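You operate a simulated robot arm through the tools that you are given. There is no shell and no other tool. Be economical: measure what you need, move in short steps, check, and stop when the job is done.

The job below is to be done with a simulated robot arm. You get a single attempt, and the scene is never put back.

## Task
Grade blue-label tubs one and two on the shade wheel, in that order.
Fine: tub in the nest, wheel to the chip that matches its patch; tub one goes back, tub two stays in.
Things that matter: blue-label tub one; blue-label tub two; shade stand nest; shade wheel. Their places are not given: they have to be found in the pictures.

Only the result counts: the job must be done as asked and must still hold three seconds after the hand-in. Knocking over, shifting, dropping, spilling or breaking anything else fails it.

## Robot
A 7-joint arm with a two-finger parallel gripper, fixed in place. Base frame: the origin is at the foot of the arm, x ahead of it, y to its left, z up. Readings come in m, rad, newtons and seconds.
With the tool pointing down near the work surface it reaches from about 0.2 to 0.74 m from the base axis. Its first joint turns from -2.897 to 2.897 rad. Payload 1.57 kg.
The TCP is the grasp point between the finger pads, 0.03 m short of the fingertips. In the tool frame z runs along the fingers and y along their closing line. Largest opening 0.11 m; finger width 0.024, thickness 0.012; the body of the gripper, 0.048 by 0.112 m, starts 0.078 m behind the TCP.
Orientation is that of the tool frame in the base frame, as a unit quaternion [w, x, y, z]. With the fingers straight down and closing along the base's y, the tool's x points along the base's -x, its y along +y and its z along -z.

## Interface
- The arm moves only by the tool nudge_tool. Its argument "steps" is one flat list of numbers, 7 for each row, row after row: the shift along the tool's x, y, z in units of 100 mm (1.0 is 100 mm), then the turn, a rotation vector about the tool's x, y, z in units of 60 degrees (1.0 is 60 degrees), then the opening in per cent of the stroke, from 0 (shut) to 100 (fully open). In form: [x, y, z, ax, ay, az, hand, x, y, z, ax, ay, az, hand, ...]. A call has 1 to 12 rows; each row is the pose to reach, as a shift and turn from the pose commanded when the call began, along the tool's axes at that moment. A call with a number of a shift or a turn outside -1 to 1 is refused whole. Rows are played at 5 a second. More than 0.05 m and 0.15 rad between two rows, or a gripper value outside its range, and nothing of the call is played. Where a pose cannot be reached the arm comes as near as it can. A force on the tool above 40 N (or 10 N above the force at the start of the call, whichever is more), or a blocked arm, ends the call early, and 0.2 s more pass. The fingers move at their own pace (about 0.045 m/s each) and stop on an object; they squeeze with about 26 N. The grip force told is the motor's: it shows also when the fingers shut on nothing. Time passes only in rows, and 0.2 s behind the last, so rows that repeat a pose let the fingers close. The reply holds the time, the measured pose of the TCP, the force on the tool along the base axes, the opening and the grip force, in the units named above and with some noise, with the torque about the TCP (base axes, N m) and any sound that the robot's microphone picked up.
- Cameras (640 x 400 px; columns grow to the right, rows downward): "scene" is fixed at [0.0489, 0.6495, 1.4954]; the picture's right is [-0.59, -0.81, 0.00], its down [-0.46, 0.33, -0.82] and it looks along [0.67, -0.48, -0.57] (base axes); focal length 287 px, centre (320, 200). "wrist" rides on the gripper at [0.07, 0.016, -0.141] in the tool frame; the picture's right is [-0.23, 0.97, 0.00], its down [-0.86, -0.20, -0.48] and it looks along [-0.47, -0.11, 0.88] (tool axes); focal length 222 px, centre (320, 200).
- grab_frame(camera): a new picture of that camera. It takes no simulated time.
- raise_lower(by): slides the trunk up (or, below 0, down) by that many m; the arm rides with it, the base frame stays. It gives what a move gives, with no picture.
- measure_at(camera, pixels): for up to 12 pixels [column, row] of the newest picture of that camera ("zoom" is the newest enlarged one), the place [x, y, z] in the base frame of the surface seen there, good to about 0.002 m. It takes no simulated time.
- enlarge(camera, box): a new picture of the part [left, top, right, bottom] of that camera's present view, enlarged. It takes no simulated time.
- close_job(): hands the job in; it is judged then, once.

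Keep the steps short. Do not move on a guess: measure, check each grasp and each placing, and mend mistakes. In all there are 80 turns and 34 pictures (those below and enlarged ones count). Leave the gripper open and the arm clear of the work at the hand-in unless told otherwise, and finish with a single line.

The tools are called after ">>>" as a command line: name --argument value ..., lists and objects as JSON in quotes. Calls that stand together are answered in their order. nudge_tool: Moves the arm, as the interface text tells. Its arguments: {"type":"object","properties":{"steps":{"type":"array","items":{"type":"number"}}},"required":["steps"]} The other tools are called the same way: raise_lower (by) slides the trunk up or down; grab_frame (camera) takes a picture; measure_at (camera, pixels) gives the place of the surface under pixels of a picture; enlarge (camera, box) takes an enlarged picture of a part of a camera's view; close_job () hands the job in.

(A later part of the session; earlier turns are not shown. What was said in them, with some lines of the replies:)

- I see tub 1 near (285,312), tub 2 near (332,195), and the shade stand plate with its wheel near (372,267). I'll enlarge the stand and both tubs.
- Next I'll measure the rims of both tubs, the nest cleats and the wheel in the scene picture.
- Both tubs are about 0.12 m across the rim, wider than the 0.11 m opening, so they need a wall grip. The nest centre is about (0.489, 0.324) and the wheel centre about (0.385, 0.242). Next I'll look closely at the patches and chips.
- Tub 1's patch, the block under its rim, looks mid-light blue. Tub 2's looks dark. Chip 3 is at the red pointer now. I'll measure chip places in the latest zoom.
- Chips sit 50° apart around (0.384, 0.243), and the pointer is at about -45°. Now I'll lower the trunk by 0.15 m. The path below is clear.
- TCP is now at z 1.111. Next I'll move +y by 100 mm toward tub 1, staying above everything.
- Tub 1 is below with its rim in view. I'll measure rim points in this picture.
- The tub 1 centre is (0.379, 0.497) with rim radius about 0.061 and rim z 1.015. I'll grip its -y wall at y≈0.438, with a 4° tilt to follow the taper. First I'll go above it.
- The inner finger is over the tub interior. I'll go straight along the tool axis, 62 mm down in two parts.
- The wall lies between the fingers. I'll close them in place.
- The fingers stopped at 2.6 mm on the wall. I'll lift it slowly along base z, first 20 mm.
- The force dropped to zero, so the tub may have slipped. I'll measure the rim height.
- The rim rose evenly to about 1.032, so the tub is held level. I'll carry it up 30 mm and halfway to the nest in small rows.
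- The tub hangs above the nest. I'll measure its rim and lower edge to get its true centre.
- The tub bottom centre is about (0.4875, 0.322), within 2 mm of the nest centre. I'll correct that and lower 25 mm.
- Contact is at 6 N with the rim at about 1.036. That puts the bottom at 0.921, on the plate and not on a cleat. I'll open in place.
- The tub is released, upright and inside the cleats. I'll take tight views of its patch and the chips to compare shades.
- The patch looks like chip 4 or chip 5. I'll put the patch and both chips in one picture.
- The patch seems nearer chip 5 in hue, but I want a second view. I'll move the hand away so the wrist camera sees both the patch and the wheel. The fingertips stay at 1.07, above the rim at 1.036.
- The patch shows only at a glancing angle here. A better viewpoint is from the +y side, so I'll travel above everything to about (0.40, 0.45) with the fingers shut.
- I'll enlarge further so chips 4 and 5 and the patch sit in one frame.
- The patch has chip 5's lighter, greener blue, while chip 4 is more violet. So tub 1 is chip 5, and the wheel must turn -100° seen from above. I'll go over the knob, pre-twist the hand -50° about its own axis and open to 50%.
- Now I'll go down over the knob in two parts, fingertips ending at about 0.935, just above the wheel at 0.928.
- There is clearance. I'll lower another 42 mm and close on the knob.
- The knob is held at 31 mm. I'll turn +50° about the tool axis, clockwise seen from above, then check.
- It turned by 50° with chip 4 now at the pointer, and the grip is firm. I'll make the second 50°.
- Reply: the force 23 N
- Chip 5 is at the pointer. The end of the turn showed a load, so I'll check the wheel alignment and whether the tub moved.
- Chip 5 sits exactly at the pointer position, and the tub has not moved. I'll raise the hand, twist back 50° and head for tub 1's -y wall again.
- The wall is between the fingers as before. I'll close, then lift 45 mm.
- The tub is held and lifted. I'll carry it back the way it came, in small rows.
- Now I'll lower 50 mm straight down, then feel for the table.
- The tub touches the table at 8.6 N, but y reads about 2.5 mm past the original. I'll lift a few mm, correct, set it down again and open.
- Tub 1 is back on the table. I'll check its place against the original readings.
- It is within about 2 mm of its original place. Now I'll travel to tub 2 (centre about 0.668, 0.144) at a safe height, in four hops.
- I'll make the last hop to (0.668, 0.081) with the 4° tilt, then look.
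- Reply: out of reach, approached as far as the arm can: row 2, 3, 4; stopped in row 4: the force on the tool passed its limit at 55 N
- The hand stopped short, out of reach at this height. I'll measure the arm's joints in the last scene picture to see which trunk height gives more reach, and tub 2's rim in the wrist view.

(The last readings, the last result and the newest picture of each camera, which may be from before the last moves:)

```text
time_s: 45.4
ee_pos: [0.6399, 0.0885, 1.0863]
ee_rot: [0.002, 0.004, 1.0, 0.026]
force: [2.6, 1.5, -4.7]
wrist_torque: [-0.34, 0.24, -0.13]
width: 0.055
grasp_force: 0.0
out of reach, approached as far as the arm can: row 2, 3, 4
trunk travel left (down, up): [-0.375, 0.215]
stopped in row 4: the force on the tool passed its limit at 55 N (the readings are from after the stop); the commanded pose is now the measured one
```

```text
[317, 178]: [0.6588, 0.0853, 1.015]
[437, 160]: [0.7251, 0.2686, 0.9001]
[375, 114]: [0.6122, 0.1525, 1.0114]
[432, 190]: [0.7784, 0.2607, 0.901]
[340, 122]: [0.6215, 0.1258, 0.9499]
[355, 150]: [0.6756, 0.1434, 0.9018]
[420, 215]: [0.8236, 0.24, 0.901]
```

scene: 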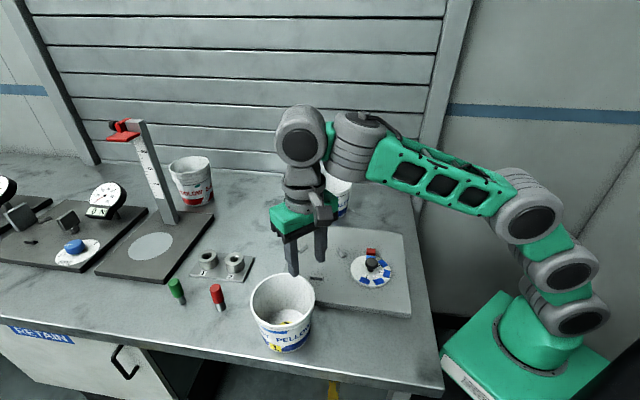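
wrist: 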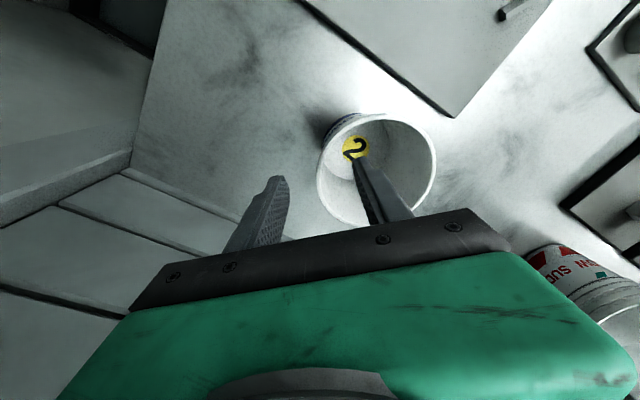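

The shoulder is well below the wrist, so raising the trunk gives more reach. I'll also grip tub 2 on its near side, at 45°, which needs less reach and stays off the wall. First I'll back away, level the tool and raise the trunk.

>>> nudge_tool --steps '[0.2, 0.05, -0.1, 0.05, 0, -0.008, 50, 0.5, 0.1, -0.15, 0.05, 0, -0.008, 50]'

>>> raise_lower --by 0.15

```text
time_s: 46.0
ee_pos: [0.5929, 0.0973, 1.1003]
ee_rot: [0.002, 0.0, 1.0, 0.0]
force: [0.5, 0.3, 0.6]
wrist_torque: [0.02, 0.03, 0.01]
width: 0.0548
grasp_force: 0.1
trunk travel left (down, up): [-0.375, 0.215]
```

```text
time_s: 47.7
ee_pos: [0.5935, 0.0981, 1.2503]
ee_rot: [0.0, 0.0, 1.0, 0.0]
force: [0.3, -0.1, -0.2]
wrist_torque: [0.03, -0.01, 0.02]
width: 0.0552
grasp_force: 0.0
trunk travel left (down, up): [-0.525, 0.065]
```

Now I'll twist 45° while descending 100 mm.

>>> nudge_tool --steps '[0, 0, 0.1, 0, 0, 0.125, 50, 0, 0, 0.3, 0, 0, 0.25, 50, 0, 0, 0.5, 0, 0, 0.375, 50, 0, 0, 0.7, 0, 0, 0.5, 50, 0, 0, 0.9, 0, 0, 0.625, 50, 0, 0, 1, 0, 0, 0.75, 50]'

```text
time_s: 49.1
ee_pos: [0.5944, 0.095, 1.1524]
ee_rot: [0.001, 0.384, 0.923, 0.0]
force: [0.3, 0.5, 0.5]
wrist_torque: [-0.01, 0.02, -0.01]
width: 0.0548
grasp_force: 0.1
trunk travel left (down, up): [-0.525, 0.065]
```

>>> nudge_tool --steps '[-0.08, 0.1, 0.3, 0, 0, 0, 50, -0.191, 0.239, 0.6, 0, 0, 0, 50, -0.191, 0.239, 0.8, -0.067, 0, 0, 50, -0.191, 0.239, 0.87, -0.067, 0, 0, 50]'

>>> grab_frame --camera "wrist"

```text
time_s: 50.1
ee_pos: [0.623, 0.1003, 1.063]
ee_rot: [0.015, 0.383, 0.923, 0.034]
force: [0.6, -0.1, 0.4]
wrist_torque: [-0.03, 0.04, 0.01]
width: 0.0552
grasp_force: 0.0
trunk travel left (down, up): [-0.525, 0.065]
```

```text
4 pictures are left
```

wrist: 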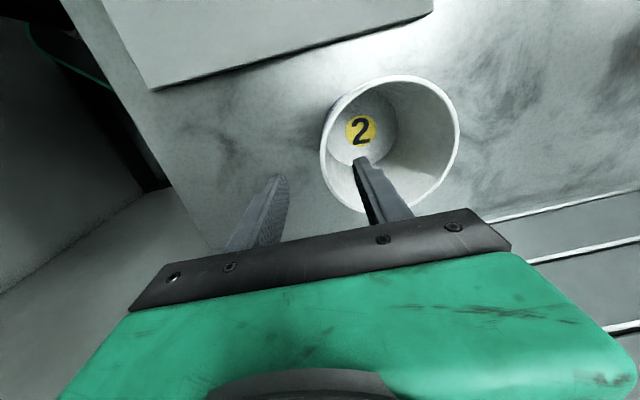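

>>> measure_at --camera "wrist" --pixels '[[321, 155], [458, 128], [400, 77], [340, 98], [448, 98], [445, 180], [361, 130]]'

```text
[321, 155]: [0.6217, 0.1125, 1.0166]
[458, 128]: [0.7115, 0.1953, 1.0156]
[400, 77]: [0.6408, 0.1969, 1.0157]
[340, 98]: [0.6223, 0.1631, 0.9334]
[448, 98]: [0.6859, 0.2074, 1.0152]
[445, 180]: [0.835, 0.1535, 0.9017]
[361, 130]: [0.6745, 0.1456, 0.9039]
```

The tub 2 centre is (0.6745, 0.1455). I'll correct by about 5 mm and descend along the tool axis.

>>> nudge_tool --steps '[-0.045, 0.047, 0, 0, 0, 0, 50, -0.045, 0.047, 0.2, 0, 0, 0, 50, -0.045, 0.047, 0.4, 0, 0, 0, 50, -0.045, 0.047, 0.55, 0, 0, 0, 50, -0.045, 0.047, 0.61, 0, 0, 0, 50]'

```text
time_s: 51.3
ee_pos: [0.6341, 0.1022, 1.002]
ee_rot: [0.015, 0.383, 0.923, 0.032]
force: [-0.2, 0.1, -1.4]
wrist_torque: [0.03, -0.01, 0.02]
width: 0.055
grasp_force: 0.1
trunk travel left (down, up): [-0.525, 0.065]
```

The hand is at depth with no contact force. I'll close on the wall.

>>> nudge_tool --steps '[0, 0, 0, 0, 0, 0, 20, 0, 0, 0, 0, 0, 0, 0, 0, 0, 0, 0, 0, 0, 0, 0, 0, 0, 0, 0, 0, 0, 0, 0, 0, 0, 0, 0, 0, 0, 0, 0, 0, 0, 0, 0]'

>>> nudge_tool --steps '[0, 0.003, -0.05, 0, 0, 0, 0, 0, 0.007, -0.1, 0, 0, 0, 0, 0, 0.014, -0.2, 0, 0, 0, 0, 0, 0.024, -0.35, 0, 0, 0, 0, 0, 0.035, -0.5, 0, 0, 0, 0, 0, 0.038, -0.55, 0, 0, 0, 0]'

```text
time_s: 52.7
ee_pos: [0.6352, 0.1027, 1.005]
ee_rot: [0.016, 0.382, 0.924, 0.033]
force: [0.3, 2.0, 6.4]
wrist_torque: [0.56, -0.64, 0.14]
width: 0.0051
grasp_force: 25.3
trunk travel left (down, up): [-0.525, 0.065]
```

```text
time_s: 54.1
ee_pos: [0.6347, 0.1035, 1.0581]
ee_rot: [0.014, 0.383, 0.923, 0.034]
force: [-1.0, 0.3, 0.6]
wrist_torque: [-0.03, 0.01, -0.03]
width: 0.0049
grasp_force: 25.1
trunk travel left (down, up): [-0.525, 0.065]
```

Tub 2 is held. The nest lies almost purely along tool +x, about 257 mm away, so I'll carry it in three gentle calls.

>>> nudge_tool --steps '[0.06, 0, -0.05, 0, 0, 0, 0, 0.2, -0.01, -0.1, 0, 0, 0, 0, 0.4, -0.01, -0.1, 0, 0, 0, 0, 0.6, -0.012, -0.1, 0, 0, 0, 0, 0.8, -0.015, -0.1, 0, 0, 0, 0, 0.858, -0.017, -0.1, 0, 0, 0, 0]'

>>> nudge_tool --steps '[0.06, 0, 0, 0, 0, 0, 0, 0.2, -0.005, 0, 0, 0, 0, 0, 0.4, -0.01, 0, 0, 0, 0, 0, 0.6, -0.012, 0, 0, 0, 0, 0, 0.8, -0.015, 0, 0, 0, 0, 0, 0.858, -0.017, 0, 0, 0, 0, 0]'

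>>> nudge_tool --steps '[0.06, 0, 0, 0, 0, 0, 0, 0.2, -0.005, 0, 0, 0, 0, 0, 0.4, -0.01, 0, 0, 0, 0, 0, 0.6, -0.012, 0, 0, 0, 0, 0, 0.8, -0.015, 0, 0, 0, 0, 0, 0.858, -0.017, 0, 0, 0, 0, 0, 0.858, -0.017, 0, 0, 0, 0, 0]'

>>> enlarge --camera "scene" --box '[270, 190, 400, 300]'

```text
time_s: 55.5
ee_pos: [0.5713, 0.1627, 1.0684]
ee_rot: [0.015, 0.383, 0.923, 0.033]
force: [0.2, -0.4, -0.3]
wrist_torque: [-0.04, 0.0, 0.02]
width: 0.0047
grasp_force: 25.2
trunk travel left (down, up): [-0.525, 0.065]
```

```text
time_s: 56.9
ee_pos: [0.5095, 0.2221, 1.0682]
ee_rot: [0.015, 0.383, 0.923, 0.033]
force: [-1.0, 1.6, -0.7]
wrist_torque: [0.01, 0.01, 0.0]
width: 0.0046
grasp_force: 25.3
trunk travel left (down, up): [-0.525, 0.065]
```

```text
time_s: 58.5
ee_pos: [0.4465, 0.2797, 1.0672]
ee_rot: [0.014, 0.384, 0.923, 0.034]
force: [-0.5, -0.1, -0.3]
wrist_torque: [-0.03, 0.03, 0.02]
width: 0.0045
grasp_force: 24.6
trunk travel left (down, up): [-0.525, 0.065]
```

```text
3.64 times, centred on (335, 245) of scene
```

zoom: 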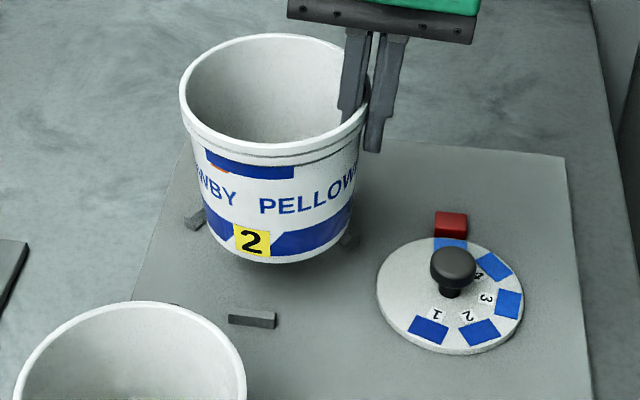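

The patch is as dark as chip 1. I'll measure the tub's lower edge and rim before lowering.

>>> measure_at --camera "zoom" --pixels '[[181, 90], [230, 42], [270, 160], [235, 250], [270, 260], [310, 254], [210, 228], [350, 215], [345, 140], [252, 318]]'

```text
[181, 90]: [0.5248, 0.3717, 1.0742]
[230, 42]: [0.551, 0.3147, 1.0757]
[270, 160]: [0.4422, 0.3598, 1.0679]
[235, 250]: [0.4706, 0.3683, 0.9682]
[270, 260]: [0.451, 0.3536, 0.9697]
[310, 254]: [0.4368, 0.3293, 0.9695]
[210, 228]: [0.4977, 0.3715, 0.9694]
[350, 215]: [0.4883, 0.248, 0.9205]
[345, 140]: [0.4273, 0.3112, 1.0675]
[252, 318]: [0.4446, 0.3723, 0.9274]
```

The tub 2 bottom centre is about (0.4875, 0.322), the same as tub 1 had. I'll apply the same 1.5 mm correction, lower 37 mm, then feel for the plate.

>>> nudge_tool --steps '[0, 0.021, 0, 0, 0, 0, 0, 0, 0.01, 0.15, 0, 0, 0, 0, 0, 0.001, 0.28, 0, 0, 0, 0, 0, -0.005, 0.37, 0, 0, 0, 0]'

>>> nudge_tool --steps '[0, 0, 0.02, 0, 0, 0, 0, 0, 0, 0.04, 0, 0, 0, 0, 0, 0, 0.05, 0, 0, 0, 0]'

```text
time_s: 59.5
ee_pos: [0.4511, 0.2837, 1.0303]
ee_rot: [0.014, 0.383, 0.923, 0.033]
force: [-0.6, -0.3, 0.1]
wrist_torque: [-0.01, 0.02, -0.01]
width: 0.0047
grasp_force: 24.8
trunk travel left (down, up): [-0.525, 0.065]
```

```text
time_s: 60.3
ee_pos: [0.45, 0.2847, 1.0256]
ee_rot: [0.015, 0.382, 0.923, 0.033]
force: [1.4, 4.5, 2.6]
wrist_torque: [0.5, -0.25, 0.13]
width: 0.0047
grasp_force: 24.6
trunk travel left (down, up): [-0.525, 0.065]
```

The tub touches at about the expected height. I'll open gently and lift out along the tool axis.

>>> nudge_tool --steps '[0, 0, 0.01, 0, 0, 0, 0, 0, 0, 0.01, 0, 0, 0, 10, 0, 0, 0.01, 0, 0, 0, 25, 0, 0, 0.01, 0, 0, 0, 40, 0, 0, 0.01, 0, 0, 0, 40]'

>>> nudge_tool --steps '[0, 0, -0.2, 0, 0, 0, 40, 0, 0, -0.5, 0, 0, 0, 40, 0, 0, -0.8, 0.067, 0, 0, 40]'

>>> enlarge --camera "scene" --box '[294, 215, 394, 290]'

```text
time_s: 61.5
ee_pos: [0.4492, 0.2844, 1.0245]
ee_rot: [0.015, 0.384, 0.923, 0.032]
force: [0.7, 1.1, -0.4]
wrist_torque: [0.0, 0.0, 0.01]
width: 0.0439
grasp_force: 0.1
trunk travel left (down, up): [-0.525, 0.065]
```

```text
time_s: 62.3
ee_pos: [0.4455, 0.2799, 1.1037]
ee_rot: [0.001, 0.383, 0.924, 0.001]
force: [0.2, 0.2, 0.7]
wrist_torque: [0.0, -0.02, -0.05]
width: 0.0438
grasp_force: 0.1
trunk travel left (down, up): [-0.525, 0.065]
```

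```text
5.33 times, centred on (344, 252) of scene
```

zoom: 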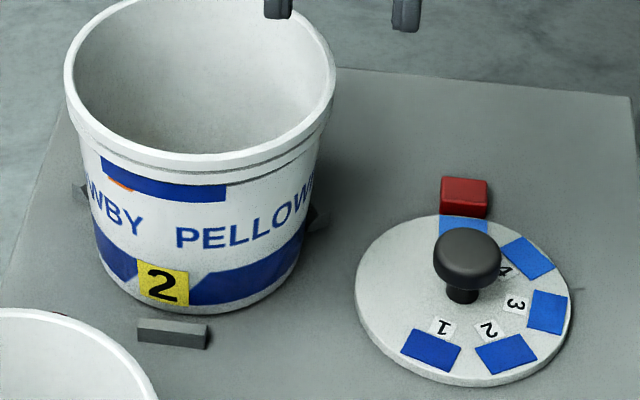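

Tub 2's patch matches chip 1, the darkest. I'll check that the tub sits level in the nest.

>>> measure_at --camera "zoom" --pixels '[[67, 80], [332, 85], [195, 162], [170, 310], [230, 305], [110, 278], [288, 270], [205, 330], [120, 10]]'

```text
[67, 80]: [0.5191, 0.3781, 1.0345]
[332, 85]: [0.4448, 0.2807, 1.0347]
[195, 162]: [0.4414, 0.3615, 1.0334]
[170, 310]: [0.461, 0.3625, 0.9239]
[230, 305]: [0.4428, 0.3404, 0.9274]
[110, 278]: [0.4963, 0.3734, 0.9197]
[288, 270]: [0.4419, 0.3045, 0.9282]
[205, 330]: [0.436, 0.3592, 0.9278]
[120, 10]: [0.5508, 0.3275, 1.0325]
```

Tub 2 is level and seated in the nest. The wheel now needs +200° to come back through 4, 3 and 2 to chip 1. I'll go over the knob, keeping the 45° twist, and descend.

>>> nudge_tool --steps '[0.09, -0.35, 0, 0, 0, 0, 45, 0.177, -0.692, 0, 0, 0, 0, 45, 0.177, -0.692, 0.3, 0, 0, 0, 45, 0.177, -0.692, 0.6, 0, 0, 0, 45]'

```text
time_s: 63.3
ee_pos: [0.3824, 0.2397, 1.0444]
ee_rot: [0.001, 0.383, 0.924, 0.001]
force: [-0.1, 0.6, -0.4]
wrist_torque: [0.01, 0.01, -0.02]
width: 0.0495
grasp_force: 0.1
trunk travel left (down, up): [-0.525, 0.065]
```

>>> nudge_tool --steps '[0.014, 0.03, 0.3, 0, 0, 0, 45, 0.014, 0.03, 0.6, 0, 0, 0, 45, 0.014, 0.03, 0.8, 0, 0, 0, 45]'

>>> nudge_tool --steps '[0, 0, 0, 0, 0, 0, 25, 0, 0, 0, 0, 0, 0, 10, 0, 0, 0, 0, 0, 0, 0, 0, 0, 0, 0, 0, 0, 0, 0, 0, 0, 0, 0, 0, 0]'

```text
time_s: 64.1
ee_pos: [0.3871, 0.2447, 0.9645]
ee_rot: [0.001, 0.384, 0.923, 0.001]
force: [0.2, -0.4, -0.8]
wrist_torque: [-0.01, -0.01, 0.01]
width: 0.0495
grasp_force: 0.0
trunk travel left (down, up): [-0.525, 0.065]
```

```text
time_s: 65.3
ee_pos: [0.386, 0.2444, 0.9632]
ee_rot: [0.001, 0.383, 0.924, 0.0]
force: [-3.6, -5.3, -3.1]
wrist_torque: [-0.08, 0.1, 0.01]
width: 0.0313
grasp_force: 39.7
trunk travel left (down, up): [-0.525, 0.065]
```

The knob is held. I'll turn +100° seen from above, which is tool az negative, in two calls.

>>> nudge_tool --steps '[0, -0.01, 0, 0, 0, -0.139, 0, 0, -0.01, 0, 0, 0, -0.278, 0, 0, -0.01, 0, 0, 0, -0.417, 0, 0, -0.01, 0, 0, 0, -0.556, 0, 0, -0.01, 0, 0, 0, -0.695, 0, 0, -0.01, 0, 0, 0, -0.833, 0]'

>>> nudge_tool --steps '[0, 0, 0, 0, 0, -0.139, 0, 0, 0, 0, 0, 0, -0.278, 0, 0, 0, 0, 0, 0, -0.417, 0, 0, 0, 0, 0, 0, -0.556, 0, 0, 0, 0, 0, 0, -0.695, 0, 0, 0, 0, 0, 0, -0.833, 0, 0, 0, 0, 0, 0, -0.833, 0]'

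```text
time_s: 66.7
ee_pos: [0.384, 0.2441, 0.9639]
ee_rot: [0.002, -0.043, 0.999, 0.0]
force: [2.0, -15.5, 3.1]
wrist_torque: [-0.2, -0.91, -0.02]
width: 0.0316
grasp_force: 40.1
trunk travel left (down, up): [-0.525, 0.065]
```

```text
time_s: 68.3
ee_pos: [0.3855, 0.2444, 0.9647]
ee_rot: [0.001, -0.461, 0.887, 0.0]
force: [10.2, -16.4, -4.8]
wrist_torque: [-0.23, -0.32, 0.01]
width: 0.0315
grasp_force: 40.3
trunk travel left (down, up): [-0.525, 0.065]
```

That is the first 100°. I'll open, rise 35 mm above the knob and twist back 100°.

>>> nudge_tool --steps '[0, 0, 0, 0, 0, 0, 20, 0, 0, 0, 0, 0, 0, 45, 0, 0, 0, 0, 0, 0, 45, 0, 0, -0.2, 0, 0, 0, 45, 0, 0, -0.4, 0, 0, 0, 45, 0, 0, -0.4, 0, 0, 0.139, 45, 0, 0, -0.4, 0, 0, 0.278, 45, 0, 0, -0.4, 0, 0, 0.417, 45, 0, 0, -0.4, 0, 0, 0.556, 45, 0, 0, -0.4, 0, 0, 0.695, 45, 0, 0, -0.4, 0, 0, 0.833, 45]'

>>> nudge_tool --steps '[0, 0, 0, 0, 0, 0.139, 45, 0, 0, 0, 0, 0, 0.278, 45, 0, 0, 0, 0, 0, 0.417, 45, 0, 0, 0, 0, 0, 0.556, 45, 0, 0, 0, 0, 0, 0.695, 45, 0, 0, 0, 0, 0, 0.833, 45, 0, 0, 0, 0, 0, 0.833, 45]'

>>> enlarge --camera "wrist" --box '[180, 20, 500, 230]'

```text
time_s: 70.7
ee_pos: [0.3847, 0.2443, 1.0038]
ee_rot: [0.001, -0.042, 0.999, 0.001]
force: [0.5, -0.6, -0.1]
wrist_torque: [-0.03, -0.01, -0.01]
width: 0.0496
grasp_force: 0.2
trunk travel left (down, up): [-0.525, 0.065]
```

```text
time_s: 72.3
ee_pos: [0.3834, 0.2442, 1.0036]
ee_rot: [0.001, 0.383, 0.924, 0.001]
force: [-0.2, 0.6, -0.4]
wrist_torque: [0.01, 0.01, -0.02]
width: 0.0497
grasp_force: 0.1
trunk travel left (down, up): [-0.525, 0.065]
```

```text
1.90 times, centred on (340, 125) of wrist
```

zoom: 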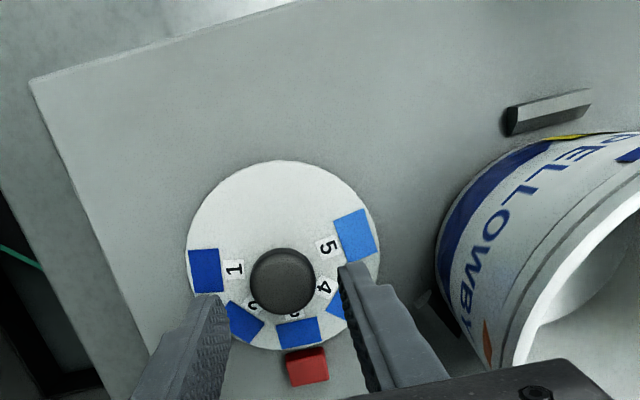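

Chip 3 is at the pointer as expected. I'll measure the present wheel angle.

>>> measure_at --camera "zoom" --pixels '[[297, 332], [205, 271], [355, 235], [306, 366]]'

```text
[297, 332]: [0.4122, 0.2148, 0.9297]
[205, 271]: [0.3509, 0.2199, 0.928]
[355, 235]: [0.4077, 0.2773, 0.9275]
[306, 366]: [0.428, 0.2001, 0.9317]
```

The wheel is exactly where it started. I'll lower 40 mm, regrip and turn another +100°.

>>> nudge_tool --steps '[0, 0, 0.2, 0, 0, 0, 45, 0, 0, 0.39, 0, 0, 0, 45, 0, 0, 0.39, 0, 0, 0, 25, 0, 0, 0.39, 0, 0, 0, 10, 0, 0, 0.39, 0, 0, 0, 0, 0, 0, 0.39, 0, 0, 0, 0, 0, 0, 0.39, 0, 0, 0, 0]'

>>> nudge_tool --steps '[0, 0, 0, 0, 0, -0.139, 0, 0, 0, 0, 0, 0, -0.278, 0, 0, 0, 0, 0, 0, -0.417, 0, 0, 0, 0, 0, 0, -0.556, 0, 0, 0, 0, 0, 0, -0.695, 0, 0, 0, 0, 0, 0, -0.833, 0]'

>>> nudge_tool --steps '[0, 0, 0, 0, 0, -0.139, 0, 0, 0, 0, 0, 0, -0.278, 0, 0, 0, 0, 0, 0, -0.417, 0, 0, 0, 0, 0, 0, -0.556, 0, 0, 0, 0, 0, 0, -0.695, 0, 0, 0, 0, 0, 0, -0.833, 0, 0, 0, 0, 0, 0, -0.833, 0]'

```text
time_s: 73.9
ee_pos: [0.3838, 0.246, 0.965]
ee_rot: [0.001, 0.383, 0.924, 0.0]
force: [-0.5, 0.5, -3.0]
wrist_torque: [0.01, -0.02, 0.0]
width: 0.031
grasp_force: 40.5
trunk travel left (down, up): [-0.525, 0.065]
```

```text
time_s: 75.3
ee_pos: [0.383, 0.2435, 0.9643]
ee_rot: [0.0, -0.044, 0.999, -0.001]
force: [-5.3, -10.3, -13.1]
wrist_torque: [-0.35, -0.18, -0.03]
width: 0.0312
grasp_force: 40.4
trunk travel left (down, up): [-0.525, 0.065]
```

```text
time_s: 76.9
ee_pos: [0.3841, 0.2427, 0.9655]
ee_rot: [-0.001, -0.461, 0.888, 0.0]
force: [-6.6, -22.8, -19.7]
wrist_torque: [-0.74, 0.2, -0.08]
width: 0.0313
grasp_force: 40.2
trunk travel left (down, up): [-0.525, 0.065]
```

I'll open, rise 130 mm in two calls, and use the last picture to check.

>>> nudge_tool --steps '[0, 0, 0, 0, 0, 0, 20, 0, 0, 0, 0, 0, 0, 45, 0, 0, 0, 0, 0, 0, 45, 0, 0, -0.2, 0, 0, 0, 45, 0, 0, -0.5, 0, 0, 0, 45, 0, 0, -0.95, 0, 0, 0, 45]'

>>> nudge_tool --steps '[0, 0, -0.4, 0, 0, 0, 60, 0, 0, -0.8, 0, 0, 0, 100, 0, 0, -0.8, 0, 0, 0, 100, 0, 0, -0.8, 0, 0, 0, 100]'

>>> grab_frame --camera "wrist"

```text
time_s: 78.3
ee_pos: [0.3851, 0.2441, 1.0585]
ee_rot: [0.002, -0.461, 0.887, -0.001]
force: [0.0, 0.8, -0.2]
wrist_torque: [-0.01, 0.05, -0.02]
width: 0.0494
grasp_force: 0.0
trunk travel left (down, up): [-0.525, 0.065]
```

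```text
time_s: 79.3
ee_pos: [0.3824, 0.2411, 1.1391]
ee_rot: [0.002, -0.462, 0.887, 0.0]
force: [-0.2, -0.1, 0.6]
wrist_torque: [0.02, -0.01, -0.01]
width: 0.1101
grasp_force: 0.0
trunk travel left (down, up): [-0.525, 0.065]
```

```text
0 pictures are left
```

wrist: 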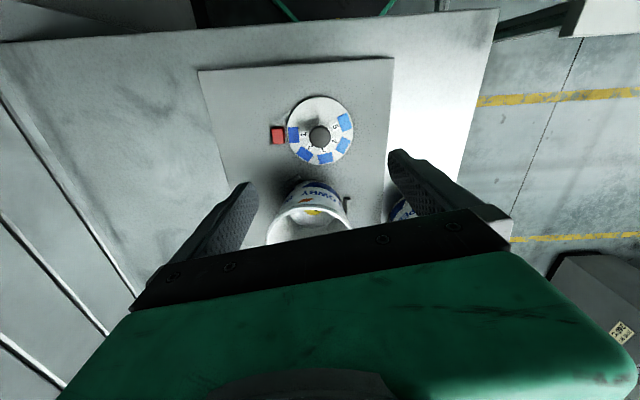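

Chip 1 is next to the red pointer and tub 2 stands upright. I'll confirm with measurements.

>>> measure_at --camera "wrist" --pixels '[[293, 135], [278, 136], [346, 122], [267, 232], [349, 218], [320, 183]]'

```text
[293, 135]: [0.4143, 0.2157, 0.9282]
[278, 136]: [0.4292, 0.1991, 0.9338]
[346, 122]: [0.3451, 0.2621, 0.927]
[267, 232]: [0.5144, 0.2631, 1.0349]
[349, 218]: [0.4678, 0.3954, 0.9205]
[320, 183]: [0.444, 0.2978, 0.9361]
```

Chip 1 is aligned and the tub rim is level at 1.035. I'll raise the hand a bit more to be clear, then hand in.

>>> nudge_tool --steps '[0, 0, -0.3, 0, 0, 0, 100, 0, 0, -0.6, 0, 0, 0, 100, 0, 0, -0.8, 0, 0, 0, 100]'

>>> close_job

```text
time_s: 80.1
ee_pos: [0.3811, 0.2413, 1.2218]
ee_rot: [0.001, -0.461, 0.887, 0.0]
force: [0.3, -0.4, 1.0]
wrist_torque: [-0.01, -0.01, -0.01]
width: 0.11
grasp_force: 0.0
trunk travel left (down, up): [-0.525, 0.065]
```

```text
The job is handed in.
```

Handed in: I graded tub one as chip 5 and put it back within about 2 mm of its start, then graded tub two as chip 1 and left it in the nest with chip 1 at the pointer; both shades were matched by eye, and tub one's was the closer call (5 over 4).
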